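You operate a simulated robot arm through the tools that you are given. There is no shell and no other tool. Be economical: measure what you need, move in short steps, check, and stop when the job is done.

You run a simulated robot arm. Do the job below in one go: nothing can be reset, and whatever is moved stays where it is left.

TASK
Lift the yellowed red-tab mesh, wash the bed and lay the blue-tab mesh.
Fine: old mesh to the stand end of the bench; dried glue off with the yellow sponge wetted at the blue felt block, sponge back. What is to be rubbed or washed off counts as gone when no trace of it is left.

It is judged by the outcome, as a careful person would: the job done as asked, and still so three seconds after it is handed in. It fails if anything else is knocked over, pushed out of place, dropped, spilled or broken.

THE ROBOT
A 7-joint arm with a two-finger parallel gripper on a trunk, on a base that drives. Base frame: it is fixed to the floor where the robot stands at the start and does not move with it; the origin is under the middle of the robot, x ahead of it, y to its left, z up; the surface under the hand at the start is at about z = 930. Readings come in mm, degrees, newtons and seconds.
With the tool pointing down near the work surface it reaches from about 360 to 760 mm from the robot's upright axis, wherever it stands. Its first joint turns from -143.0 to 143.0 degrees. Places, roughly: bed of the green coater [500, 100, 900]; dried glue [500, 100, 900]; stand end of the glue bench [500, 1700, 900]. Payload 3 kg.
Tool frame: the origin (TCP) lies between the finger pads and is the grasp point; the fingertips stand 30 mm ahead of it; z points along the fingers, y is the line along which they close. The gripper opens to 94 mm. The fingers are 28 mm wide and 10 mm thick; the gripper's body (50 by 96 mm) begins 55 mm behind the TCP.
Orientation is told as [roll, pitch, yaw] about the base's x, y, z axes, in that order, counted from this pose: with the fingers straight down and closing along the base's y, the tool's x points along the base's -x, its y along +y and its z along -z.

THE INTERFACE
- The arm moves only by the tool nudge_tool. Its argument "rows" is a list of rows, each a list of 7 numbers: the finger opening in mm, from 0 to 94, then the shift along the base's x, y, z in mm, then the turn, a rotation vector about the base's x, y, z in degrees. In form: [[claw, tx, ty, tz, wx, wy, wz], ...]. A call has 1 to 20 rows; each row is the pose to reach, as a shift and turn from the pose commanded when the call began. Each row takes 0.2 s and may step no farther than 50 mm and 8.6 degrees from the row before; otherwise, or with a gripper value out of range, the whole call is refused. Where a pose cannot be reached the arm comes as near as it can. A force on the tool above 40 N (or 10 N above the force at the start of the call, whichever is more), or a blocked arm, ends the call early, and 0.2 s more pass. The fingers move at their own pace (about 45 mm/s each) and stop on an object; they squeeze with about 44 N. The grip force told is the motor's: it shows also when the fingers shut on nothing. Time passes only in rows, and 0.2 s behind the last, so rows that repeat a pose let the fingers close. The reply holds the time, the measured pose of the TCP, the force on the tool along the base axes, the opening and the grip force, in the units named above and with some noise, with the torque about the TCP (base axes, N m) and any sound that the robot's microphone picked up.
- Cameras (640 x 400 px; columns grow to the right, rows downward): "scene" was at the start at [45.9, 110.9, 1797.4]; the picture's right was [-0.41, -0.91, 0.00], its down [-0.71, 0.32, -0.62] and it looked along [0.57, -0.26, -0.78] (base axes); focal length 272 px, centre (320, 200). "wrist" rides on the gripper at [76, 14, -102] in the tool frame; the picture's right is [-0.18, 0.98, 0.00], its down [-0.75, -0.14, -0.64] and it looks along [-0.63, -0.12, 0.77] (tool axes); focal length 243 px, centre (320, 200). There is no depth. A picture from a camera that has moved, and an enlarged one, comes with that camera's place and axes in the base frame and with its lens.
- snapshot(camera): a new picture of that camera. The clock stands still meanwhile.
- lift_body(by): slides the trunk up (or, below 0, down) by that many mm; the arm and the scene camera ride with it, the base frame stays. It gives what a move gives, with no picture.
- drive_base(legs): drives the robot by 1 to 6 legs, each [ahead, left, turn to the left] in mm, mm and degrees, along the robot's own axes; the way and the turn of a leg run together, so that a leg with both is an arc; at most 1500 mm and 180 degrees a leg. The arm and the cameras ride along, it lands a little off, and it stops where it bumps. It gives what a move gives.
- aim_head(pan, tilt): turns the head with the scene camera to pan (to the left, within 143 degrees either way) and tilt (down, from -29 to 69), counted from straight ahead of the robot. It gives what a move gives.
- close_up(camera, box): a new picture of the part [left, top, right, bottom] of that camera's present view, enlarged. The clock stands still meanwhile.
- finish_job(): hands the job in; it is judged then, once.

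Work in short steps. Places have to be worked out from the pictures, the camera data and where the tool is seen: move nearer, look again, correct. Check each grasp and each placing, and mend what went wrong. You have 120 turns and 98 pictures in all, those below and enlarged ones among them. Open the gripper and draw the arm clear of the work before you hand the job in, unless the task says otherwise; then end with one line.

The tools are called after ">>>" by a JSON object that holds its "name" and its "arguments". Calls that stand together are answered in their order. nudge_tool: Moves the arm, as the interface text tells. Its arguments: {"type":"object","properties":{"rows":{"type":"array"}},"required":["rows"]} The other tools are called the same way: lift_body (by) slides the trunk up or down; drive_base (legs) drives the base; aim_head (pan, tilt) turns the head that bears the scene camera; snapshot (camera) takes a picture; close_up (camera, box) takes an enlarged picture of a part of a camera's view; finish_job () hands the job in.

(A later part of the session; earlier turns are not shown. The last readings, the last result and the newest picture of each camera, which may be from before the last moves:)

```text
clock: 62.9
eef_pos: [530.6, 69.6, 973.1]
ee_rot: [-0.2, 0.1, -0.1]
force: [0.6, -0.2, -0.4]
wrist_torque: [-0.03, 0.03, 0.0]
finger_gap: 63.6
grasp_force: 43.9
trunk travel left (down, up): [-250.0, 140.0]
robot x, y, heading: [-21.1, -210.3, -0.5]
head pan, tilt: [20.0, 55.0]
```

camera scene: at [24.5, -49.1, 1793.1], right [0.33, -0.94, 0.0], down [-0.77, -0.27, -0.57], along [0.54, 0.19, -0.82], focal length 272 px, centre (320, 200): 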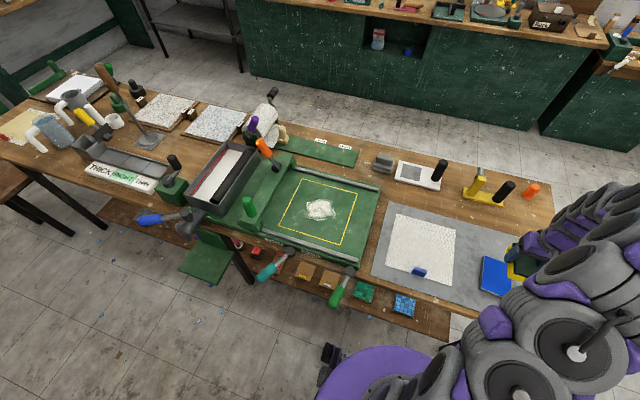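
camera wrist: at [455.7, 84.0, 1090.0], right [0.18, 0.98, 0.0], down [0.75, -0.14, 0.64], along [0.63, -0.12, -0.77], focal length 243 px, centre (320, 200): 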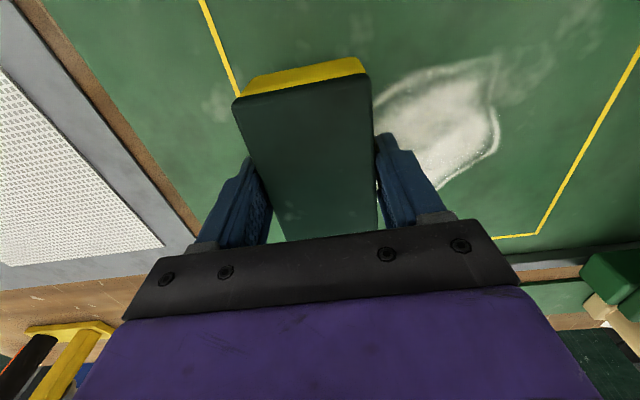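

>>> {"name": "nudge_tool", "arguments": {"rows": [[30, 0, 0, -1, 0, 0, 0], [30, 0, 0, -2, 0, 0, 0], [30, 0, 0, -2, 0, 0, 0]]}}

>>> {"name": "nudge_tool", "arguments": {"rows": [[30, 0, 0, -0.5, 0, 0, 0], [30, 0, 0, -1, 0, 0, 0], [30, 0, 0, -1, 0, 0, 0]]}}

```text
clock: 63.7
eef_pos: [530.1, 70.0, 973.0]
ee_rot: [-0.1, 0.0, 0.0]
force: [-0.4, 1.2, 8.9]
wrist_torque: [-0.13, -0.49, 0.03]
finger_gap: 63.4
grasp_force: 44.3
trunk travel left (down, up): [-250.0, 140.0]
robot x, y, heading: [-22.2, -211.1, -0.5]
head pan, tilt: [20.0, 55.0]
```

```text
clock: 64.5
eef_pos: [529.9, 69.1, 972.6]
ee_rot: [0.0, -0.2, 0.0]
force: [2.1, 0.8, 29.9]
wrist_torque: [-0.25, -0.07, 0.02]
finger_gap: 63.3
grasp_force: 44.4
trunk travel left (down, up): [-250.0, 140.0]
robot x, y, heading: [-23.5, -211.9, -0.3]
head pan, tilt: [20.0, 55.0]
```

Contact on the bed (~30 N). I ease 0.6 mm and stroke along y to 200 and back.

>>> {"name": "nudge_tool", "arguments": {"rows": [[30, 0, 0, 0.6, 0, 0, 0], [30, 0, 20, 0.6, 0, 0, 0], [30, 0, 40, 0.6, 0, 0, 0], [30, 0, 60, 0.6, 0, 0, 0], [30, 0, 80, 0.6, 0, 0, 0], [30, 0, 100, 0.6, 0, 0, 0], [30, 0, 120, 0.6, 0, 0, 0], [30, 0, 130, 0.6, 0, 0, 0], [30, 0, 110, 0.6, 0, 0, 0], [30, 0, 90, 0.6, 0, 0, 0], [30, 0, 70, 0.6, 0, 0, 0], [30, 0, 50, 0.6, 0, 0, 0], [30, 0, 30, 0.6, 0, 0, 0], [30, 0, 10, 0.6, 0, 0, 0], [30, 0, -10, 0.6, 0, 0, 0]]}}

>>> {"name": "close_up", "arguments": {"camera": "scene", "box": [240, 140, 440, 280]}}

```text
clock: 67.7
eef_pos: [530.7, 57.9, 972.9]
ee_rot: [-0.1, 0.1, -0.1]
force: [-0.8, 9.1, 21.0]
wrist_torque: [0.12, -0.59, 0.28]
finger_gap: 63.4
grasp_force: 43.9
trunk travel left (down, up): [-250.0, 140.0]
robot x, y, heading: [-22.5, -215.2, -0.6]
head pan, tilt: [20.0, 55.0]
```

```text
2.86 times, centred on (340, 210) of scene
camera zoom: at [20.9, -42.1, 1792.6], right [0.33, -0.94, 0.0], down [-0.77, -0.28, -0.57], along [0.54, 0.19, -0.82], focal length 778 px, centre (263, 171)
```

zoom: 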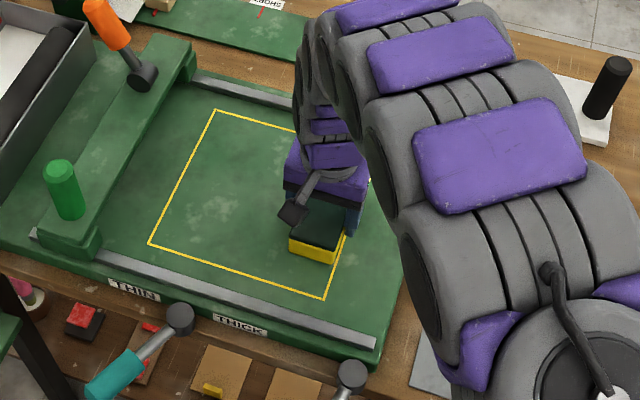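

Most of the glue is already gone. I make more strokes at x≈580 and 505 to leave no trace.

>>> {"name": "nudge_tool", "arguments": {"rows": [[30, 20, 0, 0, 0, 0, 0], [30, 45, 5, 0, 0, 0, 0], [30, 50, 25, 0, 0, 0, 0], [30, 50, 50, 0, 0, 0, 0], [30, 50, 75, 0, 0, 0, 0], [30, 50, 100, 0, 0, 0, 0], [30, 50, 125, 0, 0, 0, 0], [30, 50, 142, 0, 0, 0, 0], [30, 25, 142, 0, 0, 0, 0], [30, 25, 117, 0, 0, 0, 0], [30, 25, 92, 0, 0, 0, 0], [30, 25, 67, 0, 0, 0, 0], [30, 25, 42, 0, 0, 0, 0], [30, 25, 17, 0, 0, 0, 0], [30, 25, 0, 0, 0, 0, 0]]}}

>>> {"name": "nudge_tool", "arguments": {"rows": [[30, -25, 0, 0, 0, 0, 0], [30, -45, 10, 0, 0, 0, 0], [30, -45, 35, 0, 0, 0, 0], [30, -45, 60, 0, 0, 0, 0], [30, -45, 85, 0, 0, 0, 0], [30, -45, 110, 0, 0, 0, 0], [30, -45, 140, 0, 0, 0, 0], [30, -20, 140, 0, 0, 0, 0], [30, -15, 110, 0, 0, 0, 0], [30, -15, 80, 0, 0, 0, 0], [30, -15, 50, 0, 0, 0, 0], [30, -15, 20, 0, 0, 0, 0], [30, -15, 0, 0, 0, 0, 0]]}}

```text
clock: 70.9
eef_pos: [554.4, 60.1, 971.7]
ee_rot: [-0.1, 0.0, 0.0]
force: [-0.9, 16.8, 33.4]
wrist_torque: [0.59, 0.04, 0.01]
finger_gap: 63.3
grasp_force: 43.7
trunk travel left (down, up): [-250.0, 140.0]
robot x, y, heading: [-19.4, -209.8, -0.2]
head pan, tilt: [20.0, 55.0]
```

```text
clock: 73.7
eef_pos: [539.9, 62.5, 972.1]
ee_rot: [-0.2, -0.2, 0.0]
force: [0.5, 13.6, 36.1]
wrist_torque: [0.43, 0.35, -0.18]
finger_gap: 63.7
grasp_force: 44.7
trunk travel left (down, up): [-250.0, 140.0]
robot x, y, heading: [-23.4, -204.9, -0.4]
head pan, tilt: [20.0, 55.0]
```

I lift, move right out of the view, and inspect the bed.

>>> {"name": "nudge_tool", "arguments": {"rows": [[30, 0, 0, 10, 0, 0, 0], [30, 0, 0, 50, 0, 0, 0], [30, 0, -30, 80, 0, 0, 0], [30, 0, -75, 90, 0, 0, 0], [30, -5, -120, 90, 0, 0, 0], [30, -10, -165, 90, 0, 0, 0], [30, -15, -210, 90, 0, 0, 0]]}}

>>> {"name": "close_up", "arguments": {"camera": "scene", "box": [260, 150, 400, 260]}}

```text
clock: 75.3
eef_pos: [526.4, -152.9, 1060.8]
ee_rot: [-0.1, 0.0, 0.0]
force: [0.1, -0.2, -0.7]
wrist_torque: [-0.01, -0.02, -0.01]
finger_gap: 63.5
grasp_force: 44.0
trunk travel left (down, up): [-250.0, 140.0]
robot x, y, heading: [-16.6, -214.9, -0.2]
head pan, tilt: [20.0, 55.0]
```

```text
3.64 times, centred on (330, 205) of scene
camera zoom: at [24.3, -47.9, 1793.0], right [0.33, -0.94, 0.0], down [-0.77, -0.27, -0.57], along [0.54, 0.19, -0.82], focal length 990 px, centre (284, 182)
```

zoom: 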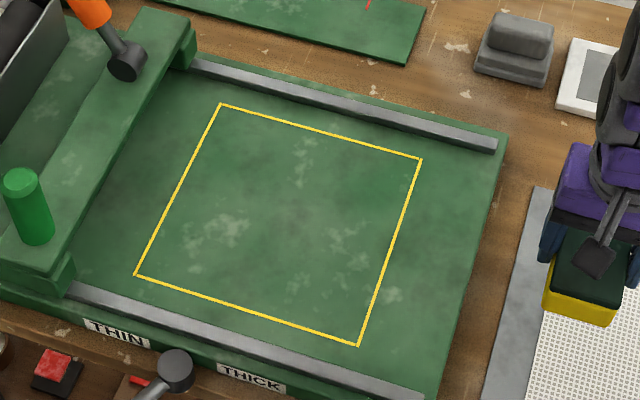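

The glue seems gone; only paint scuffs like those elsewhere remain. I zoom in tighter to be sure.

>>> {"name": "close_up", "arguments": {"camera": "scene", "box": [295, 180, 355, 230]}}

```text
8.00 times, centred on (325, 205) of scene
camera zoom: at [24.3, -47.9, 1793.0], right [0.33, -0.94, 0.0], down [-0.77, -0.27, -0.57], along [0.54, 0.19, -0.82], focal length 2177 px, centre (280, 160)
```

zoom: 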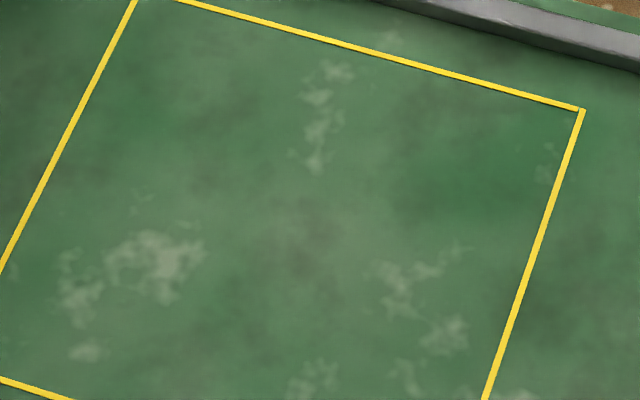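

Those look like paint scuffs, but I make one more pass to compare before and after. I return over the bed and lower to contact.

>>> {"name": "nudge_tool", "arguments": {"rows": [[30, 0, 45, 0, 0, 0, 0], [30, 0, 90, 0, 0, 0, 0], [30, 0, 135, 0, 0, 0, 0], [30, 0, 180, 0, 0, 0, 0], [30, 0, 210, -30, 0, 0, 0], [30, 0, 210, -70, 0, 0, 0], [30, 0, 210, -86, 0, 0, 0], [30, 0, 210, -89.5, 0, 0, 0], [30, 0, 210, -89.5, 0, 0, 0]]}}

>>> {"name": "nudge_tool", "arguments": {"rows": [[30, 0, 25, 0, 0, 0, 0], [30, 0, 50, 0, 0, 0, 0], [30, 0, 75, 0, 0, 0, 0], [30, 0, 100, 0, 0, 0, 0], [30, 0, 125, 0, 0, 0, 0], [30, 0, 148, 0, 0, 0, 0], [30, -25, 148, 0, 0, 0, 0], [30, -30, 120, 0, 0, 0, 0], [30, -30, 95, 0, 0, 0, 0], [30, -30, 70, 0, 0, 0, 0], [30, -30, 40, 0, 0, 0, 0], [30, -30, 10, 0, 0, 0, 0], [30, -10, -10, 0, 0, 0, 0], [30, 20, -10, 0, 0, 0, 0], [30, 50, 0, 0, 0, 0, 0], [30, 50, 30, 0, 0, 0, 0], [30, 50, 60, 0, 0, 0, 0], [30, 50, 90, 0, 0, 0, 0], [30, 50, 120, 0, 0, 0, 0], [30, 50, 140, 0, 0, 0, 0]]}}

```text
clock: 77.3
eef_pos: [526.9, 59.9, 972.0]
ee_rot: [-0.1, 0.0, 0.0]
force: [-1.2, 0.6, 6.3]
wrist_torque: [0.01, -0.27, 0.03]
finger_gap: 63.5
grasp_force: 44.1
trunk travel left (down, up): [-250.0, 140.0]
robot x, y, heading: [-16.3, -208.6, -0.5]
head pan, tilt: [20.0, 55.0]
```

```text
clock: 81.5
eef_pos: [573.1, 198.2, 972.8]
ee_rot: [-0.1, -0.1, -0.1]
force: [-1.1, -7.0, 13.6]
wrist_torque: [-0.19, 0.23, 0.07]
finger_gap: 63.5
grasp_force: 44.2
trunk travel left (down, up): [-250.0, 140.0]
robot x, y, heading: [-17.5, -210.6, -0.1]
head pan, tilt: [20.0, 55.0]
```

I lift and carry the sponge back right, then compare.

>>> {"name": "nudge_tool", "arguments": {"rows": [[30, 0, 0, 15, 0, 0, 0], [30, 0, 0, 55, 0, 0, 0], [30, -5, -30, 90, 0, 0, 0], [30, -10, -75, 90, 0, 0, 0], [30, -15, -122, 90, 0, 0, 0], [30, -20, -169, 90, 0, 0, 0], [30, -25, -216, 90, 0, 0, 0], [30, -30, -263, 90, 0, 0, 0], [30, -35, -310, 90, 0, 0, 0], [30, -40, -357, 90, 0, 0, 0], [30, -45, -404, 90, 0, 0, 0], [30, -50, -451, 90, 0, 0, 0], [30, -55, -498, 90, 0, 0, 0], [30, -60, -545, 90, 0, 0, 0], [30, -65, -592, 90, 0, 0, 0], [30, -70, -639, 90, 0, 0, 0], [30, -72, -686, 90, 0, 0, 0], [30, -72, -733, 90, 0, 0, 0], [30, -72, -780, 90, 0, 0, 0], [30, -72, -820, 90, 0, 0, 0]]}}

>>> {"name": "close_up", "arguments": {"camera": "scene", "box": [295, 180, 355, 230]}}

>>> {"name": "snapshot", "arguments": {"camera": "wrist"}}

```text
clock: 85.7
eef_pos: [503.2, -623.9, 1058.0]
ee_rot: [0.1, 0.1, 0.0]
force: [-0.9, -0.7, -0.3]
wrist_torque: [-0.02, -0.01, -0.02]
finger_gap: 63.1
grasp_force: 44.0
trunk travel left (down, up): [-250.0, 140.0]
robot x, y, heading: [-23.4, -213.1, -0.6]
head pan, tilt: [20.0, 55.0]
```

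```text
8.00 times, centred on (325, 205) of scene
camera zoom: at [25.4, -52.5, 1793.4], right [0.33, -0.94, 0.0], down [-0.77, -0.27, -0.57], along [0.54, 0.19, -0.82], focal length 2177 px, centre (280, 160)
```

zoom: 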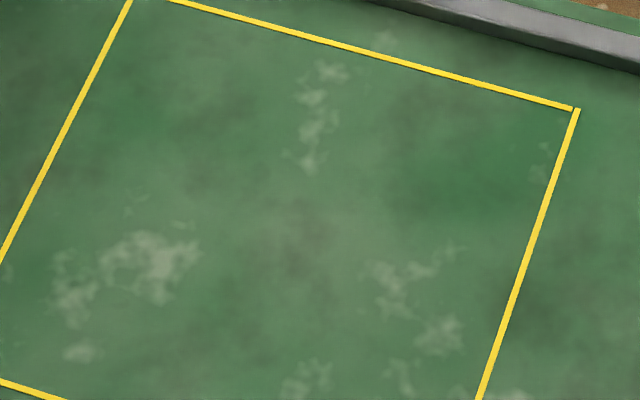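

```text
57 pictures are left
camera wrist: at [427.4, -609.7, 1159.6], right [0.18, 0.98, 0.0], down [0.75, -0.14, 0.64], along [0.63, -0.12, -0.77], focal length 243 px, centre (320, 200)
```

wrist: 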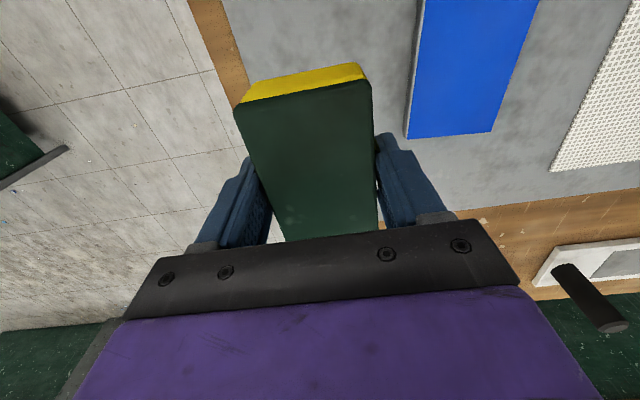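

Identical: only paint scuffs, glue is gone. Now I put the sponge back at its place (501,-641).

>>> {"name": "nudge_tool", "arguments": {"rows": [[30, -2, -17, -5, 0, 0, 0], [30, -2, -17, -50, 0, 0, 0], [30, -2, -17, -90, 0, 0, 0], [30, -2, -17, -106, 0, 0, 0], [30, -2, -17, -110, 0, 0, 0], [30, -2, -17, -110, 0, 0, 0]]}}

>>> {"name": "nudge_tool", "arguments": {"rows": [[30, 0, 0, -1, 0, 0, 0], [30, 0, 0, -1.5, 0, 0, 0], [30, 0, 0, -1.5, 0, 0, 0]]}}

```text
clock: 87.1
eef_pos: [500.9, -639.0, 952.5]
ee_rot: [0.0, 0.0, 0.0]
force: [0.3, 0.3, -0.9]
wrist_torque: [0.01, 0.0, -0.01]
finger_gap: 63.4
grasp_force: 43.8
trunk travel left (down, up): [-250.0, 140.0]
robot x, y, heading: [-17.7, -211.5, -0.6]
head pan, tilt: [20.0, 55.0]
```

```text
clock: 87.9
eef_pos: [500.6, -639.0, 950.5]
ee_rot: [0.0, 0.0, 0.1]
force: [0.3, 0.0, -0.1]
wrist_torque: [0.04, -0.03, -0.03]
finger_gap: 63.3
grasp_force: 44.2
trunk travel left (down, up): [-250.0, 140.0]
robot x, y, heading: [-18.5, -211.7, -0.5]
head pan, tilt: [20.0, 55.0]
```

>>> {"name": "nudge_tool", "arguments": {"rows": [[30, 0, -1, -2, 0, 0, 0], [30, 0, -1, -3.5, 0, 0, 0], [30, 0, -1, -3.5, 0, 0, 0]]}}

>>> {"name": "nudge_tool", "arguments": {"rows": [[30, 0, 0, -0.7, 0, 0, 0], [30, 0, 0, -0.7, 0, 0, 0]]}}

```text
clock: 88.7
eef_pos: [500.6, -640.1, 948.1]
ee_rot: [0.0, 0.0, -0.1]
force: [0.3, 0.2, 0.6]
wrist_torque: [0.02, -0.01, 0.03]
finger_gap: 63.4
grasp_force: 44.3
trunk travel left (down, up): [-250.0, 140.0]
robot x, y, heading: [-22.9, -210.5, -0.6]
head pan, tilt: [20.0, 55.0]
```

```text
clock: 89.3
eef_pos: [500.6, -639.4, 947.2]
ee_rot: [0.0, 0.0, 0.0]
force: [0.3, 0.1, -0.8]
wrist_torque: [0.03, -0.03, 0.03]
finger_gap: 63.2
grasp_force: 43.4
trunk travel left (down, up): [-250.0, 140.0]
robot x, y, heading: [-21.3, -211.2, -0.5]
head pan, tilt: [20.0, 55.0]
```

Just short of contact; one more millimetre, then open and rise.

>>> {"name": "nudge_tool", "arguments": {"rows": [[30, 0, 0, -0.7, 0, 0, 0], [30, 0, 0, -1.2, 0, 0, 0], [30, 0, 0, -1.2, 0, 0, 0]]}}

>>> {"name": "nudge_tool", "arguments": {"rows": [[80, 0, 0, 0, 0, 0, 0], [94, 0, 0, 0, 0, 0, 0], [94, 0, 0, 0, 0, 0, 0], [94, 0, 0, 30, 0, 0, 0], [94, 0, 0, 70, 0, 0, 0], [94, 0, 0, 110, 0, 0, 0], [94, 0, 0, 155, 0, 0, 0]]}}

>>> {"name": "snapshot", "arguments": {"camera": "wrist"}}

```text
clock: 90.1
eef_pos: [501.1, -639.1, 945.6]
ee_rot: [-0.1, 0.0, -0.1]
force: [-1.1, 0.0, 4.6]
wrist_torque: [0.01, -0.07, -0.01]
finger_gap: 63.3
grasp_force: 44.0
trunk travel left (down, up): [-250.0, 140.0]
robot x, y, heading: [-22.3, -211.2, -0.4]
head pan, tilt: [20.0, 55.0]
```

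```text
clock: 91.7
eef_pos: [501.2, -638.4, 1102.6]
ee_rot: [0.1, 0.0, -0.1]
force: [-0.1, 0.2, -0.8]
wrist_torque: [0.02, -0.02, 0.0]
finger_gap: 93.9
grasp_force: 0.0
trunk travel left (down, up): [-250.0, 140.0]
robot x, y, heading: [-20.5, -209.0, -0.4]
head pan, tilt: [20.0, 55.0]
```

```text
56 pictures are left
camera wrist: at [426.3, -625.8, 1204.6], right [0.18, 0.98, 0.0], down [0.75, -0.14, 0.64], along [0.63, -0.12, -0.77], focal length 243 px, centre (320, 200)
```

wrist: 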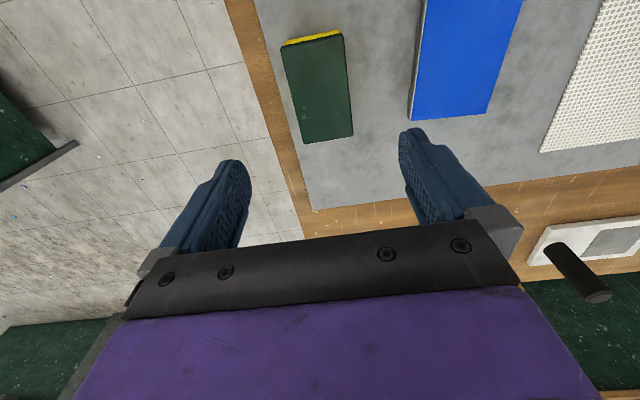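

The sponge is back in place. Next I hover the hand over the blue tab (≈(442,-254)) with yaw 90°.

>>> {"name": "nudge_tool", "arguments": {"rows": [[94, -5, 35, 0, 0, 0, 8.2], [94, -11, 70, 0, 0, 0, 16.4], [94, -16, 105, 0, 0, 0, 24.5], [94, -21, 140, 0, 0, 0, 32.7], [94, -27, 175, 0, 0, 0, 40.9], [94, -32, 210, 0, 0, 0, 49.1], [94, -38, 245, 0, 0, 0, 57.3], [94, -43, 280, -5, 0, 0, 65.5], [94, -48, 315, -10, 0, 0, 73.6], [70, -54, 350, -20, 0, 0, 81.8], [50, -59, 384, -30, 0, 0, 90], [50, -59, 384, -30, 0, 0, 90]]}}

>>> {"name": "snapshot", "arguments": {"camera": "wrist"}}

```text
clock: 94.3
eef_pos: [443.2, -254.3, 1071.5]
ee_rot: [0.0, 0.0, 90.1]
force: [0.0, 0.5, -0.8]
wrist_torque: [-0.05, -0.01, -0.01]
finger_gap: 50.0
grasp_force: 0.1
trunk travel left (down, up): [-250.0, 140.0]
robot x, y, heading: [-17.1, -208.6, -0.5]
head pan, tilt: [20.0, 55.0]
```

```text
55 pictures are left
camera wrist: at [429.7, -331.0, 1173.4], right [-0.98, 0.18, 0.0], down [0.14, 0.75, 0.64], along [0.12, 0.63, -0.77], focal length 243 px, centre (320, 200)
```

wrist: 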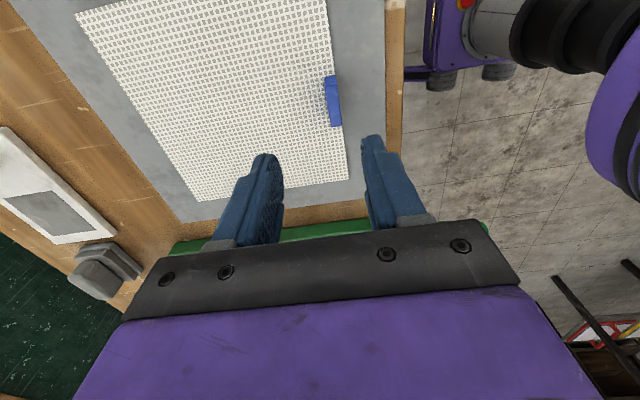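

The tab is at about (434,-249). I correct and go down partway.

>>> {"name": "nudge_tool", "arguments": {"rows": [[50, -5, 3, -35, 0, 0, 0], [50, -9, 5, -75, 0, 0, 0], [50, -9, 5, -115, 0, 0, 0], [50, -9, 5, -128, 0, 0, 0], [50, -9, 5, -128, 0, 0, 0]]}}

>>> {"name": "snapshot", "arguments": {"camera": "wrist"}}

```text
clock: 95.5
eef_pos: [433.5, -249.7, 943.5]
ee_rot: [0.1, 0.1, 90.0]
force: [-0.7, 0.1, -0.2]
wrist_torque: [0.01, -0.03, -0.03]
finger_gap: 49.8
grasp_force: 0.1
trunk travel left (down, up): [-250.0, 140.0]
robot x, y, heading: [-18.0, -211.7, -0.3]
head pan, tilt: [20.0, 55.0]
```

```text
54 pictures are left
camera wrist: at [419.7, -326.6, 1044.9], right [-0.98, 0.18, 0.0], down [0.14, 0.75, 0.64], along [0.12, 0.63, -0.77], focal length 243 px, centre (320, 200)
```

wrist: 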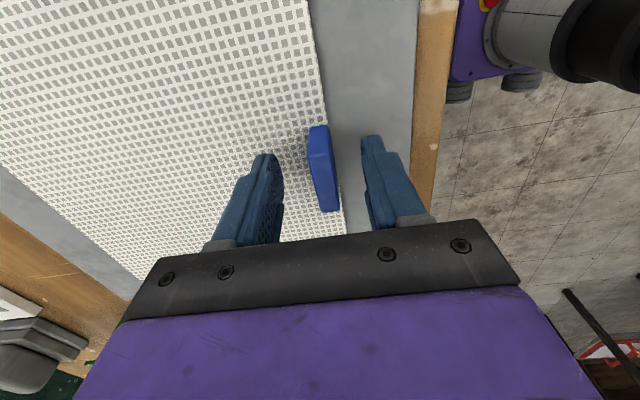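

Well straddled. I lower 6 mm and close on the blue tab.

>>> {"name": "nudge_tool", "arguments": {"rows": [[50, 0, 0, -6, 0, 0, 0], [30, 0, 0, -6, 0, 0, 0], [10, 0, 0, -6, 0, 0, 0], [0, 0, 0, -6, 0, 0, 0], [0, 0, 0, -6, 0, 0, 0], [0, 0, 0, -6, 0, 0, 0]]}}

>>> {"name": "snapshot", "arguments": {"camera": "wrist"}}

```text
clock: 96.9
eef_pos: [434.5, -251.1, 936.8]
ee_rot: [0.1, -0.1, 89.9]
force: [-0.6, 0.6, 2.8]
wrist_torque: [-0.03, -0.01, 0.0]
finger_gap: 15.1
grasp_force: 44.0
trunk travel left (down, up): [-250.0, 140.0]
robot x, y, heading: [-24.2, -207.3, -0.5]
head pan, tilt: [20.0, 55.0]
```

```text
53 pictures are left
camera wrist: at [420.1, -327.1, 1039.0], right [-0.98, 0.18, 0.0], down [0.14, 0.75, 0.64], along [0.12, 0.63, -0.77], focal length 243 px, centre (320, 200)
```

wrist: 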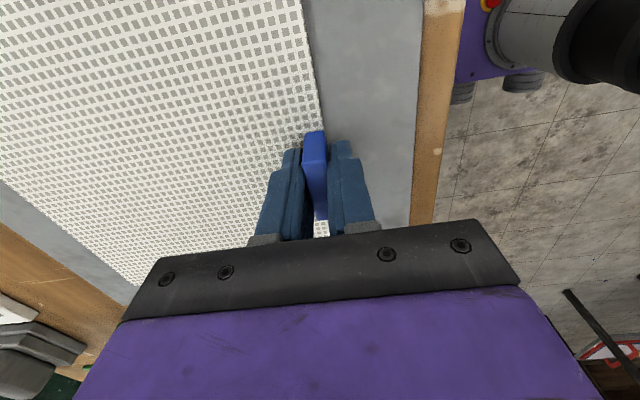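

Blue mesh gripped. I lift it 110 mm, carry it to above the frame (TCP ≈ (447.5,142)), and lower to about 20 mm above the bed.

>>> {"name": "nudge_tool", "arguments": {"rows": [[0, 0, 0, 10, 0, 0, 0], [0, 0, 0, 40, 0, 0, 0], [0, 0, 0, 80, 0, 0, 0], [0, 0, 10, 115, 0, 0, 0], [0, 2, 55, 115, 0, 0, 0], [0, 4, 100, 115, 0, 0, 0], [0, 6, 145, 115, 0, 0, 0], [0, 8, 190, 115, 0, 0, 0], [0, 10, 235, 115, 0, 0, 0], [0, 12, 280, 115, 0, 0, 0], [0, 13, 325, 115, 0, 0, 0], [0, 13, 365, 115, 0, 0, 0], [0, 13, 392, 115, 0, 0, 0], [0, 13, 392, 80, 0, 0, 0], [0, 13, 392, 50, 0, 0, 0], [0, 13, 392, 50, 0, 0, 0]]}}

>>> {"name": "snapshot", "arguments": {"camera": "wrist"}}

>>> {"name": "close_up", "arguments": {"camera": "scene", "box": [240, 140, 440, 280]}}

```text
clock: 100.3
eef_pos: [445.4, 143.8, 986.2]
ee_rot: [-0.1, -0.1, 90.0]
force: [0.0, 0.3, -0.2]
wrist_torque: [-0.01, 0.05, 0.02]
finger_gap: 15.4
grasp_force: 43.9
trunk travel left (down, up): [-250.0, 140.0]
robot x, y, heading: [-20.9, -207.9, -0.5]
head pan, tilt: [20.0, 55.0]
```

```text
52 pictures are left
camera wrist: at [433.2, 66.4, 1087.9], right [-0.98, 0.18, 0.0], down [0.14, 0.75, 0.64], along [0.12, 0.63, -0.77], focal length 243 px, centre (320, 200)
```

wrist: 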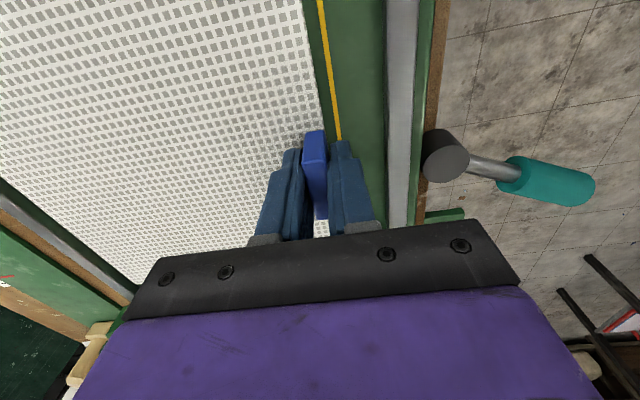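

```text
2.86 times, centred on (340, 210) of scene
camera zoom: at [24.0, -40.7, 1792.4], right [0.33, -0.94, 0.0], down [-0.77, -0.28, -0.57], along [0.54, 0.19, -0.82], focal length 778 px, centre (263, 171)
```

zoom: 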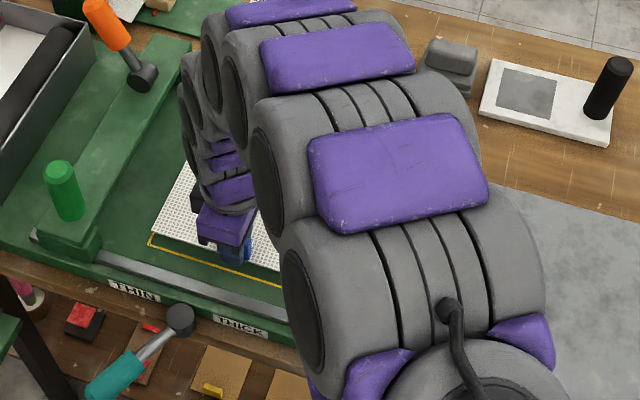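

Alignment looks good. I lower to just above the bed and check against the frame line.

>>> {"name": "nudge_tool", "arguments": {"rows": [[0, 0, -1, -10, 0, 0, 0], [0, 0, -1, -15, 0, 0, 0], [0, 0, -1, -18, 0, 0, 0], [0, 0, -1, -18, 0, 0, 0]]}}

>>> {"name": "snapshot", "arguments": {"camera": "wrist"}}

>>> {"name": "close_up", "arguments": {"camera": "scene", "box": [270, 170, 370, 260]}}

```text
clock: 101.3
eef_pos: [446.7, 143.1, 967.2]
ee_rot: [0.0, 0.0, 90.0]
force: [-0.1, -0.6, -0.5]
wrist_torque: [0.02, 0.03, 0.02]
finger_gap: 15.4
grasp_force: 43.6
trunk travel left (down, up): [-250.0, 140.0]
robot x, y, heading: [-21.1, -209.2, -0.6]
head pan, tilt: [20.0, 55.0]
```

```text
50 pictures are left
camera wrist: at [432.4, 65.7, 1070.1], right [-0.98, 0.18, 0.0], down [0.14, 0.75, 0.64], along [0.12, 0.63, -0.77], focal length 243 px, centre (320, 200)
```

wrist: 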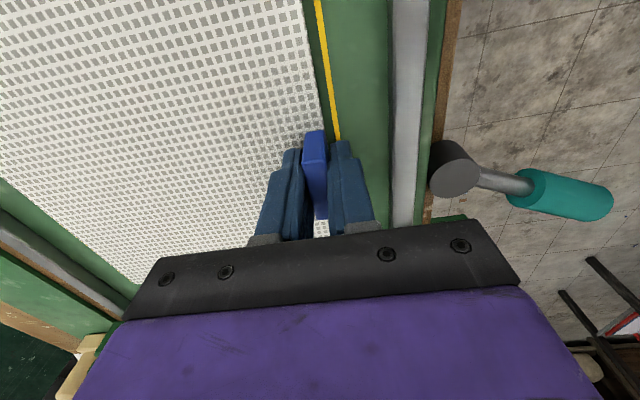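

```text
4.44 times, centred on (320, 215) of scene
camera zoom: at [24.2, -40.7, 1792.4], right [0.33, -0.94, 0.0], down [-0.77, -0.28, -0.57], along [0.54, 0.19, -0.82], focal length 1210 px, centre (320, 133)
```

zoom: 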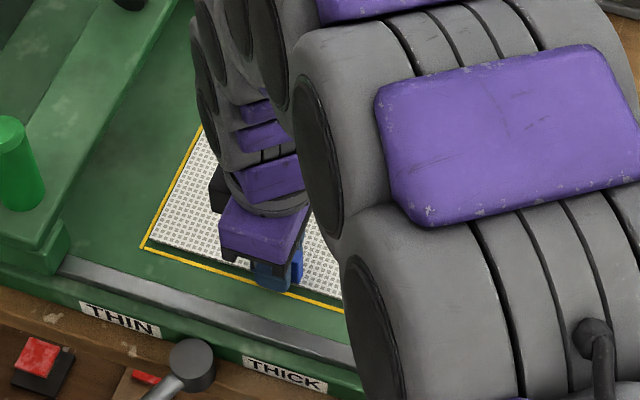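

The far frame line is hidden, possibly by parallax. I lower to touch and re-check before release.

>>> {"name": "nudge_tool", "arguments": {"rows": [[0, 0, 0, -2, 0, 0, 0], [0, 0, 0, -3.2, 0, 0, 0], [0, 0, 0, -3.2, 0, 0, 0]]}}

>>> {"name": "snapshot", "arguments": {"camera": "wrist"}}

>>> {"name": "close_up", "arguments": {"camera": "wrist", "box": [0, 150, 160, 310]}}

```text
clock: 102.1
eef_pos: [445.9, 142.4, 963.6]
ee_rot: [0.1, 0.0, 90.0]
force: [-0.3, -0.9, 0.3]
wrist_torque: [0.03, -0.1, 0.04]
finger_gap: 15.0
grasp_force: 43.9
trunk travel left (down, up): [-250.0, 140.0]
robot x, y, heading: [-18.1, -210.9, -0.5]
head pan, tilt: [20.0, 55.0]
```

```text
48 pictures are left
camera wrist: at [432.6, 65.5, 1066.9], right [-0.98, 0.18, 0.0], down [0.14, 0.75, 0.64], along [0.12, 0.63, -0.77], focal length 243 px, centre (320, 200)
```

wrist: 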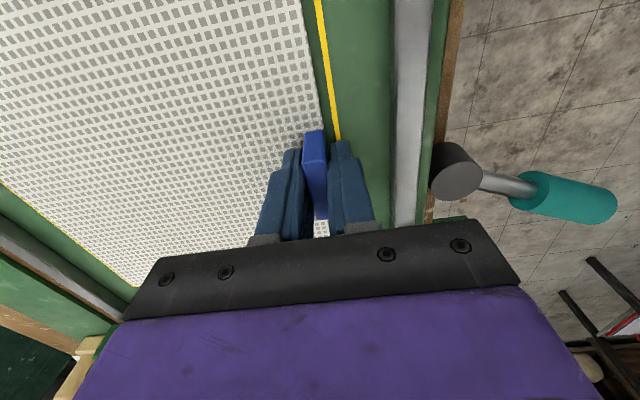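

```text
2.50 times, centred on (80, 230) of wrist
camera zoom: at [432.6, 65.5, 1066.9], right [-0.98, 0.18, 0.0], down [0.14, 0.75, 0.64], along [0.12, 0.63, -0.77], focal length 606 px, centre (920, 125)
```

zoom: 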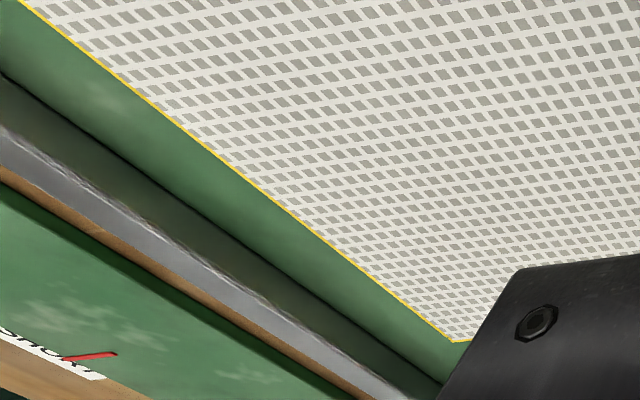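

The mesh is about 2–3 mm too far out. I lift 1 mm, shift -3 mm in x, then touch down.

>>> {"name": "nudge_tool", "arguments": {"rows": [[0, 0, 0, 1, 0, 0, 0], [0, -2.5, 0, 1, 0, 0, 0], [0, -2.5, 0, -0.5, 0, 0, 0], [0, -2.5, 0, -1.5, 0, 0, 0], [0, -2.5, 0, -1.5, 0, 0, 0]]}}

>>> {"name": "snapshot", "arguments": {"camera": "wrist"}}

>>> {"name": "close_up", "arguments": {"camera": "scene", "box": [270, 170, 370, 260]}}

```text
clock: 103.3
eef_pos: [443.3, 141.3, 964.2]
ee_rot: [-0.1, -0.1, 89.9]
force: [0.8, -0.1, 3.8]
wrist_torque: [0.19, -0.12, 0.01]
finger_gap: 15.1
grasp_force: 44.5
trunk travel left (down, up): [-250.0, 140.0]
robot x, y, heading: [-21.8, -208.0, -0.5]
head pan, tilt: [20.0, 55.0]
```

```text
46 pictures are left
camera wrist: at [430.3, 65.3, 1066.1], right [-0.98, 0.19, 0.0], down [0.14, 0.75, 0.64], along [0.12, 0.63, -0.77], focal length 243 px, centre (320, 200)
```

wrist: 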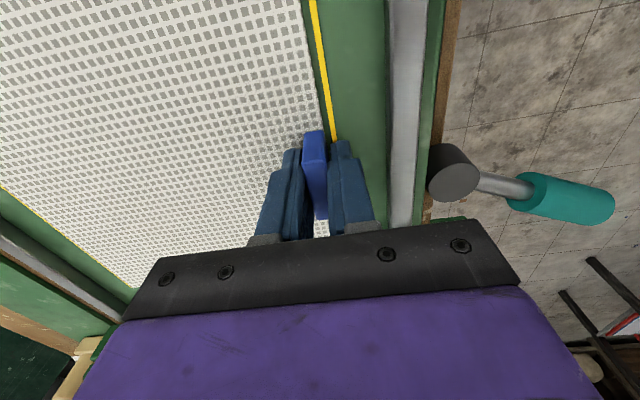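

```text
4.44 times, centred on (320, 215) of scene
camera zoom: at [23.7, -41.1, 1792.4], right [0.33, -0.94, 0.0], down [-0.77, -0.28, -0.57], along [0.54, 0.19, -0.82], focal length 1210 px, centre (320, 133)
```

zoom: 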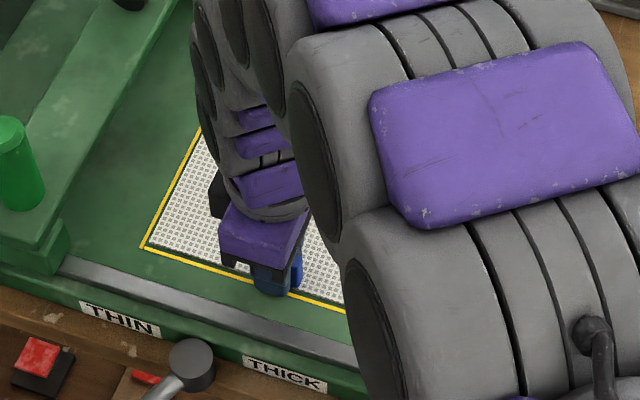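

It's in contact and inside the frame lines on the visible sides. I release, rise, and check the placing.

>>> {"name": "nudge_tool", "arguments": {"rows": [[20, 0, 0, 0.5, 0, 0, 0], [40, 0, 0, 0.5, 0, 0, 0], [40, 0, 0, 0.5, 0, 0, 0], [40, 0, 0, 20, 0, 0, 0], [40, 0, 0, 60, 0, 0, 0], [40, 0, 0, 105, 0, 0, 0], [40, 0, -45, 130, 0, 0, 0], [40, 0, -90, 140, 0, 0, 0], [40, 0, -135, 140, 0, 0, 0], [40, 0, -180, 140, 0, 0, 0], [40, 0, -225, 140, 0, 0, 0], [40, 0, -270, 140, 0, 0, 0], [40, 0, -315, 140, 0, 0, 0]]}}

>>> {"name": "close_up", "arguments": {"camera": "scene", "box": [270, 150, 390, 260]}}

```text
refused: row 7 steps farther than a row can; nothing moved
```

```text
3.64 times, centred on (330, 205) of scene
camera zoom: at [23.7, -41.1, 1792.4], right [0.33, -0.94, 0.0], down [-0.77, -0.28, -0.57], along [0.54, 0.19, -0.82], focal length 990 px, centre (284, 182)
```

zoom: 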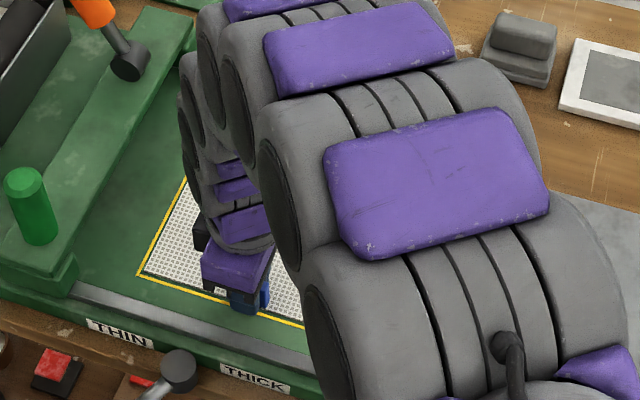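

A row was a touch too long; I repeat with shorter steps.

>>> {"name": "nudge_tool", "arguments": {"rows": [[20, 0, 0, 0.5, 0, 0, 0], [40, 0, 0, 0.5, 0, 0, 0], [40, 0, 0, 0.5, 0, 0, 0], [40, 0, 0, 20, 0, 0, 0], [40, 0, 0, 60, 0, 0, 0], [40, 0, 0, 105, 0, 0, 0], [40, 0, -30, 135, 0, 0, 0], [40, 0, -75, 140, 0, 0, 0], [40, 0, -120, 140, 0, 0, 0], [40, 0, -165, 140, 0, 0, 0], [40, 0, -210, 140, 0, 0, 0], [40, 0, -255, 140, 0, 0, 0], [40, 0, -300, 140, 0, 0, 0], [40, 0, -345, 140, 0, 0, 0]]}}

>>> {"name": "close_up", "arguments": {"camera": "scene", "box": [270, 150, 390, 260]}}

```text
clock: 106.3
eef_pos: [445.0, -207.0, 1104.4]
ee_rot: [0.0, 0.0, 90.0]
force: [-0.2, -0.1, 0.5]
wrist_torque: [0.02, -0.02, -0.02]
finger_gap: 40.0
grasp_force: 0.0
trunk travel left (down, up): [-250.0, 140.0]
robot x, y, heading: [-20.1, -208.7, -0.4]
head pan, tilt: [20.0, 55.0]
```

```text
3.64 times, centred on (330, 205) of scene
camera zoom: at [23.5, -49.1, 1793.1], right [0.33, -0.94, 0.0], down [-0.77, -0.27, -0.57], along [0.54, 0.19, -0.82], focal length 990 px, centre (284, 182)
```

zoom: 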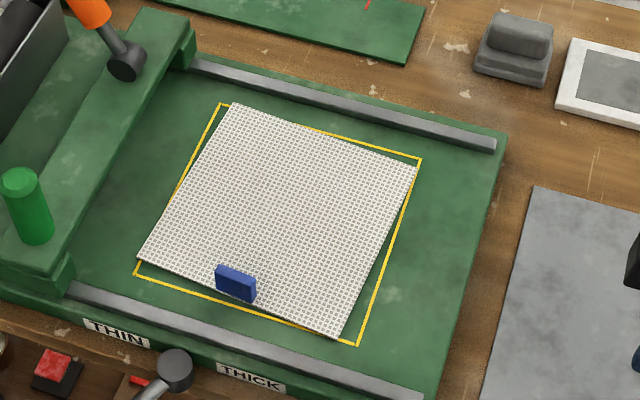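

The mesh ended up rotated about -4.4° and shifted ~3 mm, probably on release. I go back over the tab with the yaw turned to match, to re-grip and straighten it.

>>> {"name": "nudge_tool", "arguments": {"rows": [[40, 1, 45, 0, 0, 0, 0], [40, 2, 90, 0, 0, 0, 0], [40, 3, 135, 0, 0, 0, 0], [40, 4, 180, 0, 0, 0, 0], [40, 5, 225, 0, 0, 0, 0], [40, 6, 270, 0, 0, 0, -1], [40, 7, 310, 0, 0, 0, -3], [40, 8, 340, -5, 0, 0, -4.4], [40, 8, 355, -30, 0, 0, -4.4], [40, 8, 355, -60, 0, 0, -4.4], [40, 8, 355, -90, 0, 0, -4.4], [40, 8, 355, -90, 0, 0, -4.4]]}}

>>> {"name": "snapshot", "arguments": {"camera": "wrist"}}

```text
clock: 108.9
eef_pos: [451.8, 151.7, 1015.2]
ee_rot: [0.0, 0.0, 85.6]
force: [-0.4, -0.2, -0.2]
wrist_torque: [-0.04, 0.03, 0.01]
finger_gap: 40.0
grasp_force: 0.1
trunk travel left (down, up): [-250.0, 140.0]
robot x, y, heading: [-22.4, -212.8, -0.5]
head pan, tilt: [20.0, 55.0]
```

```text
42 pictures are left
camera wrist: at [431.6, 76.0, 1117.5], right [-0.97, 0.26, 0.0], down [0.2, 0.74, 0.64], along [0.17, 0.62, -0.77], focal length 243 px, centre (320, 200)
```

wrist: 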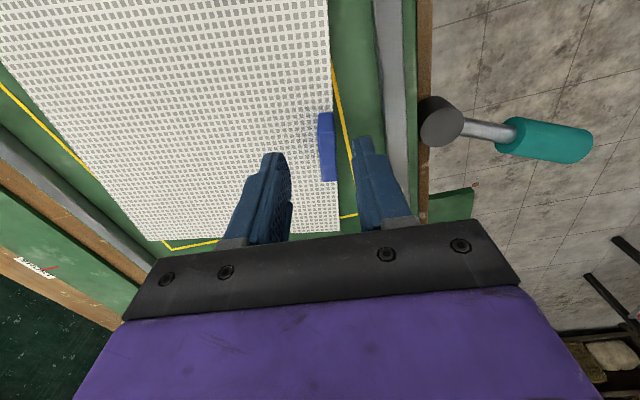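

The wrist view suggests something odd along the near edge; I enlarge it to judge the mesh's rotation and flatness.

>>> {"name": "close_up", "arguments": {"camera": "wrist", "box": [240, 0, 400, 100]}}

>>> {"name": "close_up", "arguments": {"camera": "wrist", "box": [260, 90, 420, 240]}}

>>> {"name": "close_up", "arguments": {"camera": "scene", "box": [270, 150, 390, 260]}}

```text
4.00 times, centred on (320, 50) of wrist
camera zoom: at [431.6, 76.0, 1117.5], right [-0.97, 0.26, 0.0], down [0.2, 0.74, 0.64], along [0.17, 0.62, -0.77], focal length 970 px, centre (320, 800)
```

zoom: 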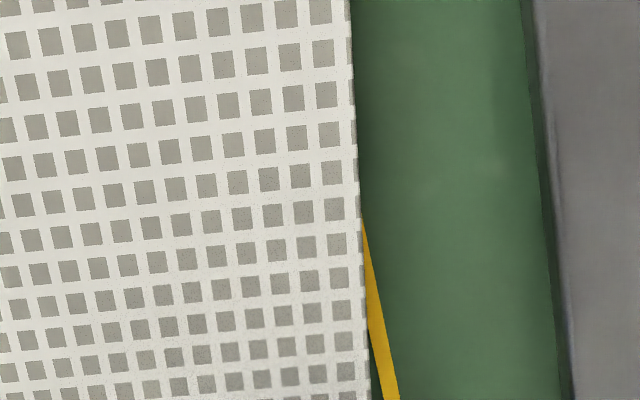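

```text
2.67 times, centred on (340, 165) of wrist
camera zoom: at [431.6, 76.0, 1117.5], right [-0.97, 0.26, 0.0], down [0.2, 0.74, 0.64], along [0.17, 0.62, -0.77], focal length 647 px, centre (267, 293)
```

zoom: 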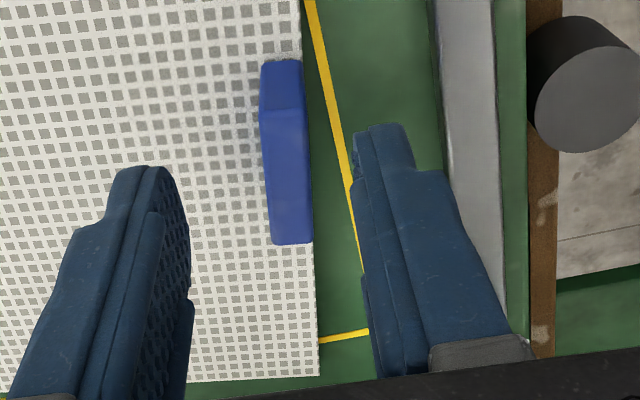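

```text
3.64 times, centred on (330, 205) of scene
camera zoom: at [23.6, -40.6, 1792.4], right [0.33, -0.94, 0.0], down [-0.77, -0.28, -0.57], along [0.54, 0.19, -0.82], focal length 990 px, centre (284, 182)
```

zoom: 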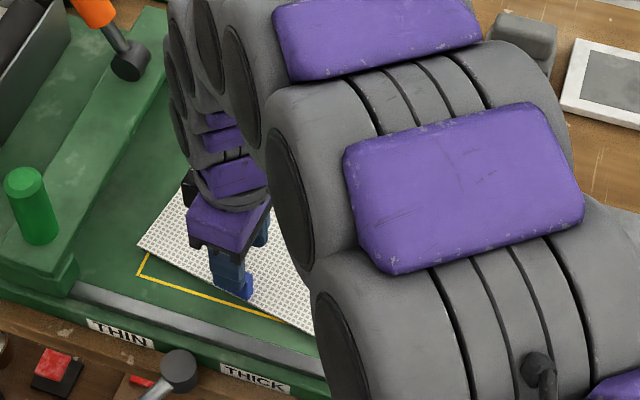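

The mesh is still turning slowly on its own. I wait a second without moving and compare.

>>> {"name": "nudge_tool", "arguments": {"rows": [[40, 0, 0, 0, 0, 0, 0], [40, 0, 0, 0, 0, 0, 0], [40, 0, 0, 0, 0, 0, 0], [40, 0, 0, 0, 0, 0, 0], [40, 0, 0, 0, 0, 0, 0]]}}

>>> {"name": "snapshot", "arguments": {"camera": "wrist"}}

```text
clock: 110.1
eef_pos: [450.9, 151.9, 1015.3]
ee_rot: [-0.1, 0.1, 85.6]
force: [0.0, 0.6, 0.1]
wrist_torque: [-0.02, 0.01, -0.04]
finger_gap: 40.2
grasp_force: 0.2
trunk travel left (down, up): [-250.0, 140.0]
robot x, y, heading: [-18.7, -212.7, -0.3]
head pan, tilt: [20.0, 55.0]
```

```text
38 pictures are left
camera wrist: at [431.9, 76.3, 1117.5], right [-0.97, 0.26, 0.0], down [0.2, 0.74, 0.64], along [0.17, 0.62, -0.77], focal length 243 px, centre (320, 200)
```

wrist: 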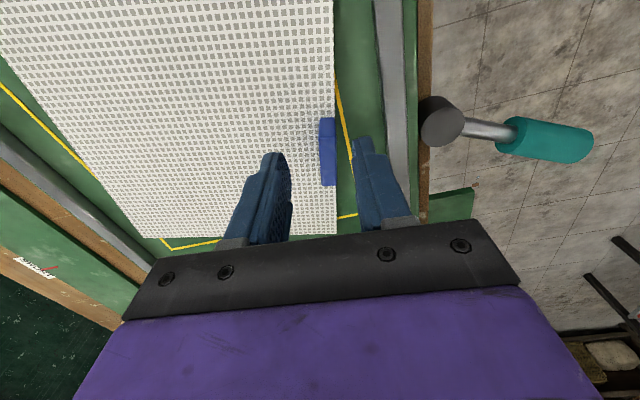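

It turns steadily clockwise (~2°/s) as if floating. I catch it: yaw to 76°, over the tab at about (451,171), down and close in one go.

>>> {"name": "nudge_tool", "arguments": {"rows": [[44, 0, 10, -10, 0, 0, -5], [44, 0, 18, -30, 0, 0, -9.5], [44, 0, 19, -50, 0, 0, -9.5], [25, 0, 19, -51, 0, 0, -9.5], [10, 0, 19, -51, 0, 0, -9.5], [0, 0, 19, -51, 0, 0, -9.5], [0, 0, 19, -51, 0, 0, -9.5], [0, 0, 19, -51, 0, 0, -9.5]]}}

>>> {"name": "snapshot", "arguments": {"camera": "wrist"}}

```text
clock: 111.9
eef_pos: [451.6, 171.2, 961.8]
ee_rot: [-0.2, 0.0, 76.0]
force: [-0.9, 1.6, 8.7]
wrist_torque: [0.06, -0.09, 0.18]
finger_gap: 15.3
grasp_force: 43.8
trunk travel left (down, up): [-250.0, 140.0]
robot x, y, heading: [-23.4, -211.5, -0.6]
head pan, tilt: [20.0, 55.0]
```

```text
37 pictures are left
camera wrist: at [420.6, 99.6, 1065.0], right [-0.91, 0.42, 0.0], down [0.32, 0.7, 0.64], along [0.27, 0.58, -0.77], focal length 243 px, centre (320, 200)
```

wrist: 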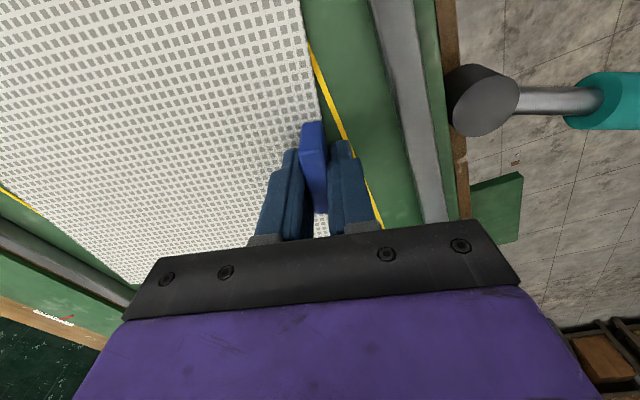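

Caught. I raise 8 mm, turn back to yaw 90° and bring it to TCP ≈ (447,141).

>>> {"name": "nudge_tool", "arguments": {"rows": [[0, 0, 0, 8, 0, 0, 0], [0, -2, -10, 10, 0, 0, 5], [0, -4, -20, 10, 0, 0, 10], [0, -4.5, -30, 10, 0, 0, 14], [0, -4.5, -30, 10, 0, 0, 14], [0, -4.5, -30, 6, 0, 0, 14], [0, -4.5, -30, 6, 0, 0, 14]]}}

>>> {"name": "snapshot", "arguments": {"camera": "wrist"}}

>>> {"name": "aim_head", "arguments": {"pan": 60, "tilt": 35}}

>>> {"name": "close_up", "arguments": {"camera": "scene", "box": [220, 110, 320, 190]}}

```text
clock: 113.5
eef_pos: [446.1, 141.5, 968.5]
ee_rot: [-0.1, 0.0, 90.2]
force: [-0.6, 2.2, 0.6]
wrist_torque: [0.05, 0.04, 0.18]
finger_gap: 15.4
grasp_force: 44.1
trunk travel left (down, up): [-250.0, 140.0]
robot x, y, heading: [-20.4, -211.2, -0.4]
head pan, tilt: [20.0, 55.0]
```

```text
36 pictures are left
camera wrist: at [433.7, 64.7, 1070.7], right [-0.98, 0.18, 0.0], down [0.14, 0.75, 0.64], along [0.12, 0.63, -0.77], focal length 243 px, centre (320, 200)
```

wrist: 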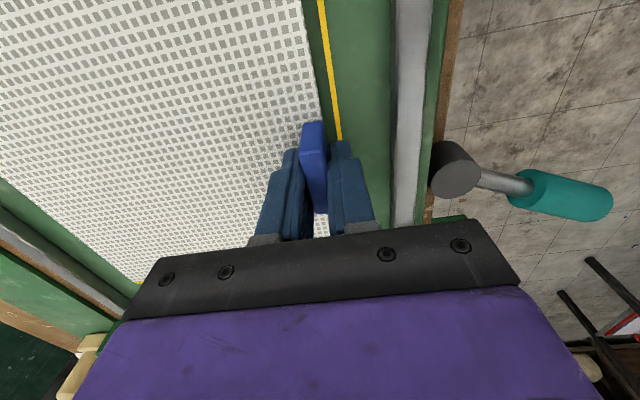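

```text
clock: 114.6
eef_pos: [446.4, 141.4, 968.0]
ee_rot: [0.0, -0.1, 90.2]
force: [0.4, 1.4, -1.4]
wrist_torque: [0.06, 0.01, 0.23]
finger_gap: 15.2
grasp_force: 44.3
trunk travel left (down, up): [-250.0, 140.0]
robot x, y, heading: [-20.9, -210.6, -0.3]
head pan, tilt: [60.0, 35.0]
```

```text
5.00 times, centred on (270, 150) of scene
camera zoom: at [1.0, 12.2, 1820.3], right [0.86, -0.51, 0.0], down [-0.29, -0.5, -0.82], along [0.41, 0.7, -0.58], focal length 1361 px, centre (570, 450)
```

zoom: 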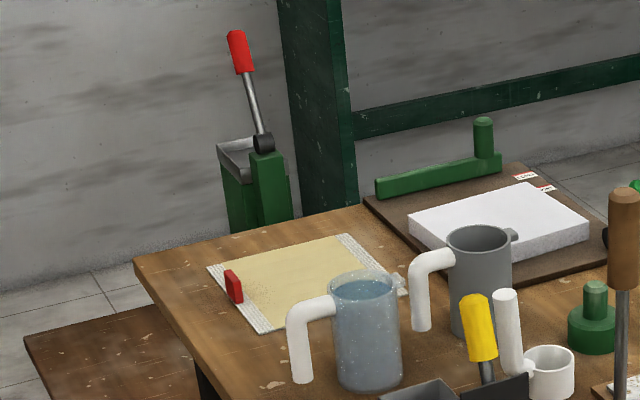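

The old mesh is stable. A residual side force (1.5 N, 0.2 N·m) hints the held mesh touches something; I raise 15 mm and look at forces and view.

>>> {"name": "nudge_tool", "arguments": {"rows": [[0, 0, 0, 8, 0, 0, 0], [0, 0, 0, 15, 0, 0, 0], [0, 0, 0, 15, 0, 0, 0], [0, 0, 0, 15, 0, 0, 0]]}}

>>> {"name": "aim_head", "arguments": {"pan": 30, "tilt": 55}}

>>> {"name": "snapshot", "arguments": {"camera": "scene"}}

```text
clock: 115.6
eef_pos: [447.4, 141.6, 983.0]
ee_rot: [0.0, 0.0, 90.2]
force: [-0.3, 2.3, -4.6]
wrist_torque: [0.1, 0.41, 0.21]
finger_gap: 15.5
grasp_force: 43.6
trunk travel left (down, up): [-250.0, 140.0]
robot x, y, heading: [-20.7, -208.4, -0.4]
head pan, tilt: [60.0, 35.0]
```

```text
clock: 116.6
eef_pos: [447.8, 140.8, 984.0]
ee_rot: [0.0, 0.0, 90.2]
force: [0.2, 2.4, -3.7]
wrist_torque: [0.11, 0.38, 0.21]
finger_gap: 15.4
grasp_force: 44.0
trunk travel left (down, up): [-250.0, 140.0]
robot x, y, heading: [-24.1, -209.4, -0.5]
head pan, tilt: [30.0, 55.0]
```

```text
34 pictures are left
camera scene: at [19.7, -27.4, 1792.1], right [0.49, -0.87, 0.0], down [-0.71, -0.41, -0.57], along [0.5, 0.28, -0.82], focal length 272 px, centre (320, 200)
```

scene: 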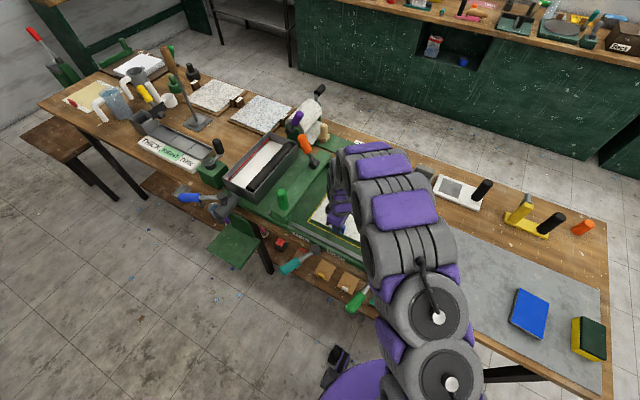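

The mesh is being pulled down toward the bed (≈4 N at its centre), like a soft tether. I raise a little more to learn whether this pull grows.

>>> {"name": "nudge_tool", "arguments": {"rows": [[0, 0, 0, 5, 0, 0, 0], [0, 0, 0, 10, 0, 0, 0], [0, 0, 0, 15, 0, 0, 0], [0, 0, 0, 15, 0, 0, 0]]}}

>>> {"name": "nudge_tool", "arguments": {"rows": [[0, 0, 5, 0, 0, 0, 0], [0, 0, 10, 0, 0, 0, 0], [0, 0, 10, 0, 0, 0, 0], [0, 0, 10, 0, 0, 0, 0]]}}

>>> {"name": "snapshot", "arguments": {"camera": "wrist"}}

```text
clock: 117.6
eef_pos: [447.4, 141.5, 998.9]
ee_rot: [0.0, 0.1, 90.1]
force: [-0.4, 0.1, -0.2]
wrist_torque: [0.0, 0.02, 0.01]
finger_gap: 15.2
grasp_force: 43.9
trunk travel left (down, up): [-250.0, 140.0]
robot x, y, heading: [-21.3, -209.7, -0.5]
head pan, tilt: [30.0, 55.0]
```

```text
clock: 118.6
eef_pos: [446.1, 152.0, 999.1]
ee_rot: [0.0, -0.1, 90.1]
force: [-0.6, -0.6, -0.6]
wrist_torque: [-0.02, 0.03, -0.01]
finger_gap: 15.3
grasp_force: 44.3
trunk travel left (down, up): [-250.0, 140.0]
robot x, y, heading: [-21.2, -211.1, -0.6]
head pan, tilt: [30.0, 55.0]
```

```text
33 pictures are left
camera wrist: at [433.6, 75.0, 1101.1], right [-0.98, 0.18, 0.0], down [0.14, 0.75, 0.64], along [0.12, 0.63, -0.77], focal length 243 px, centre (320, 200)
```

wrist: 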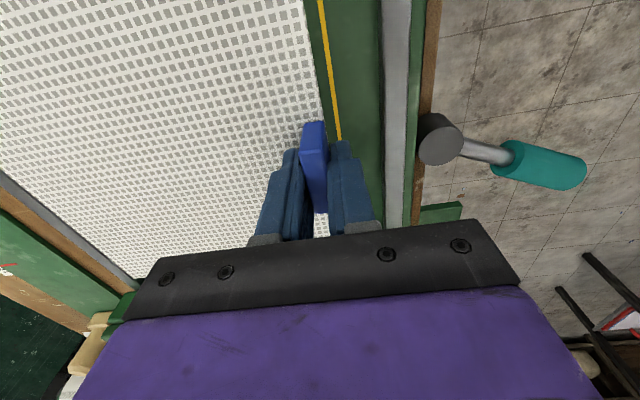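

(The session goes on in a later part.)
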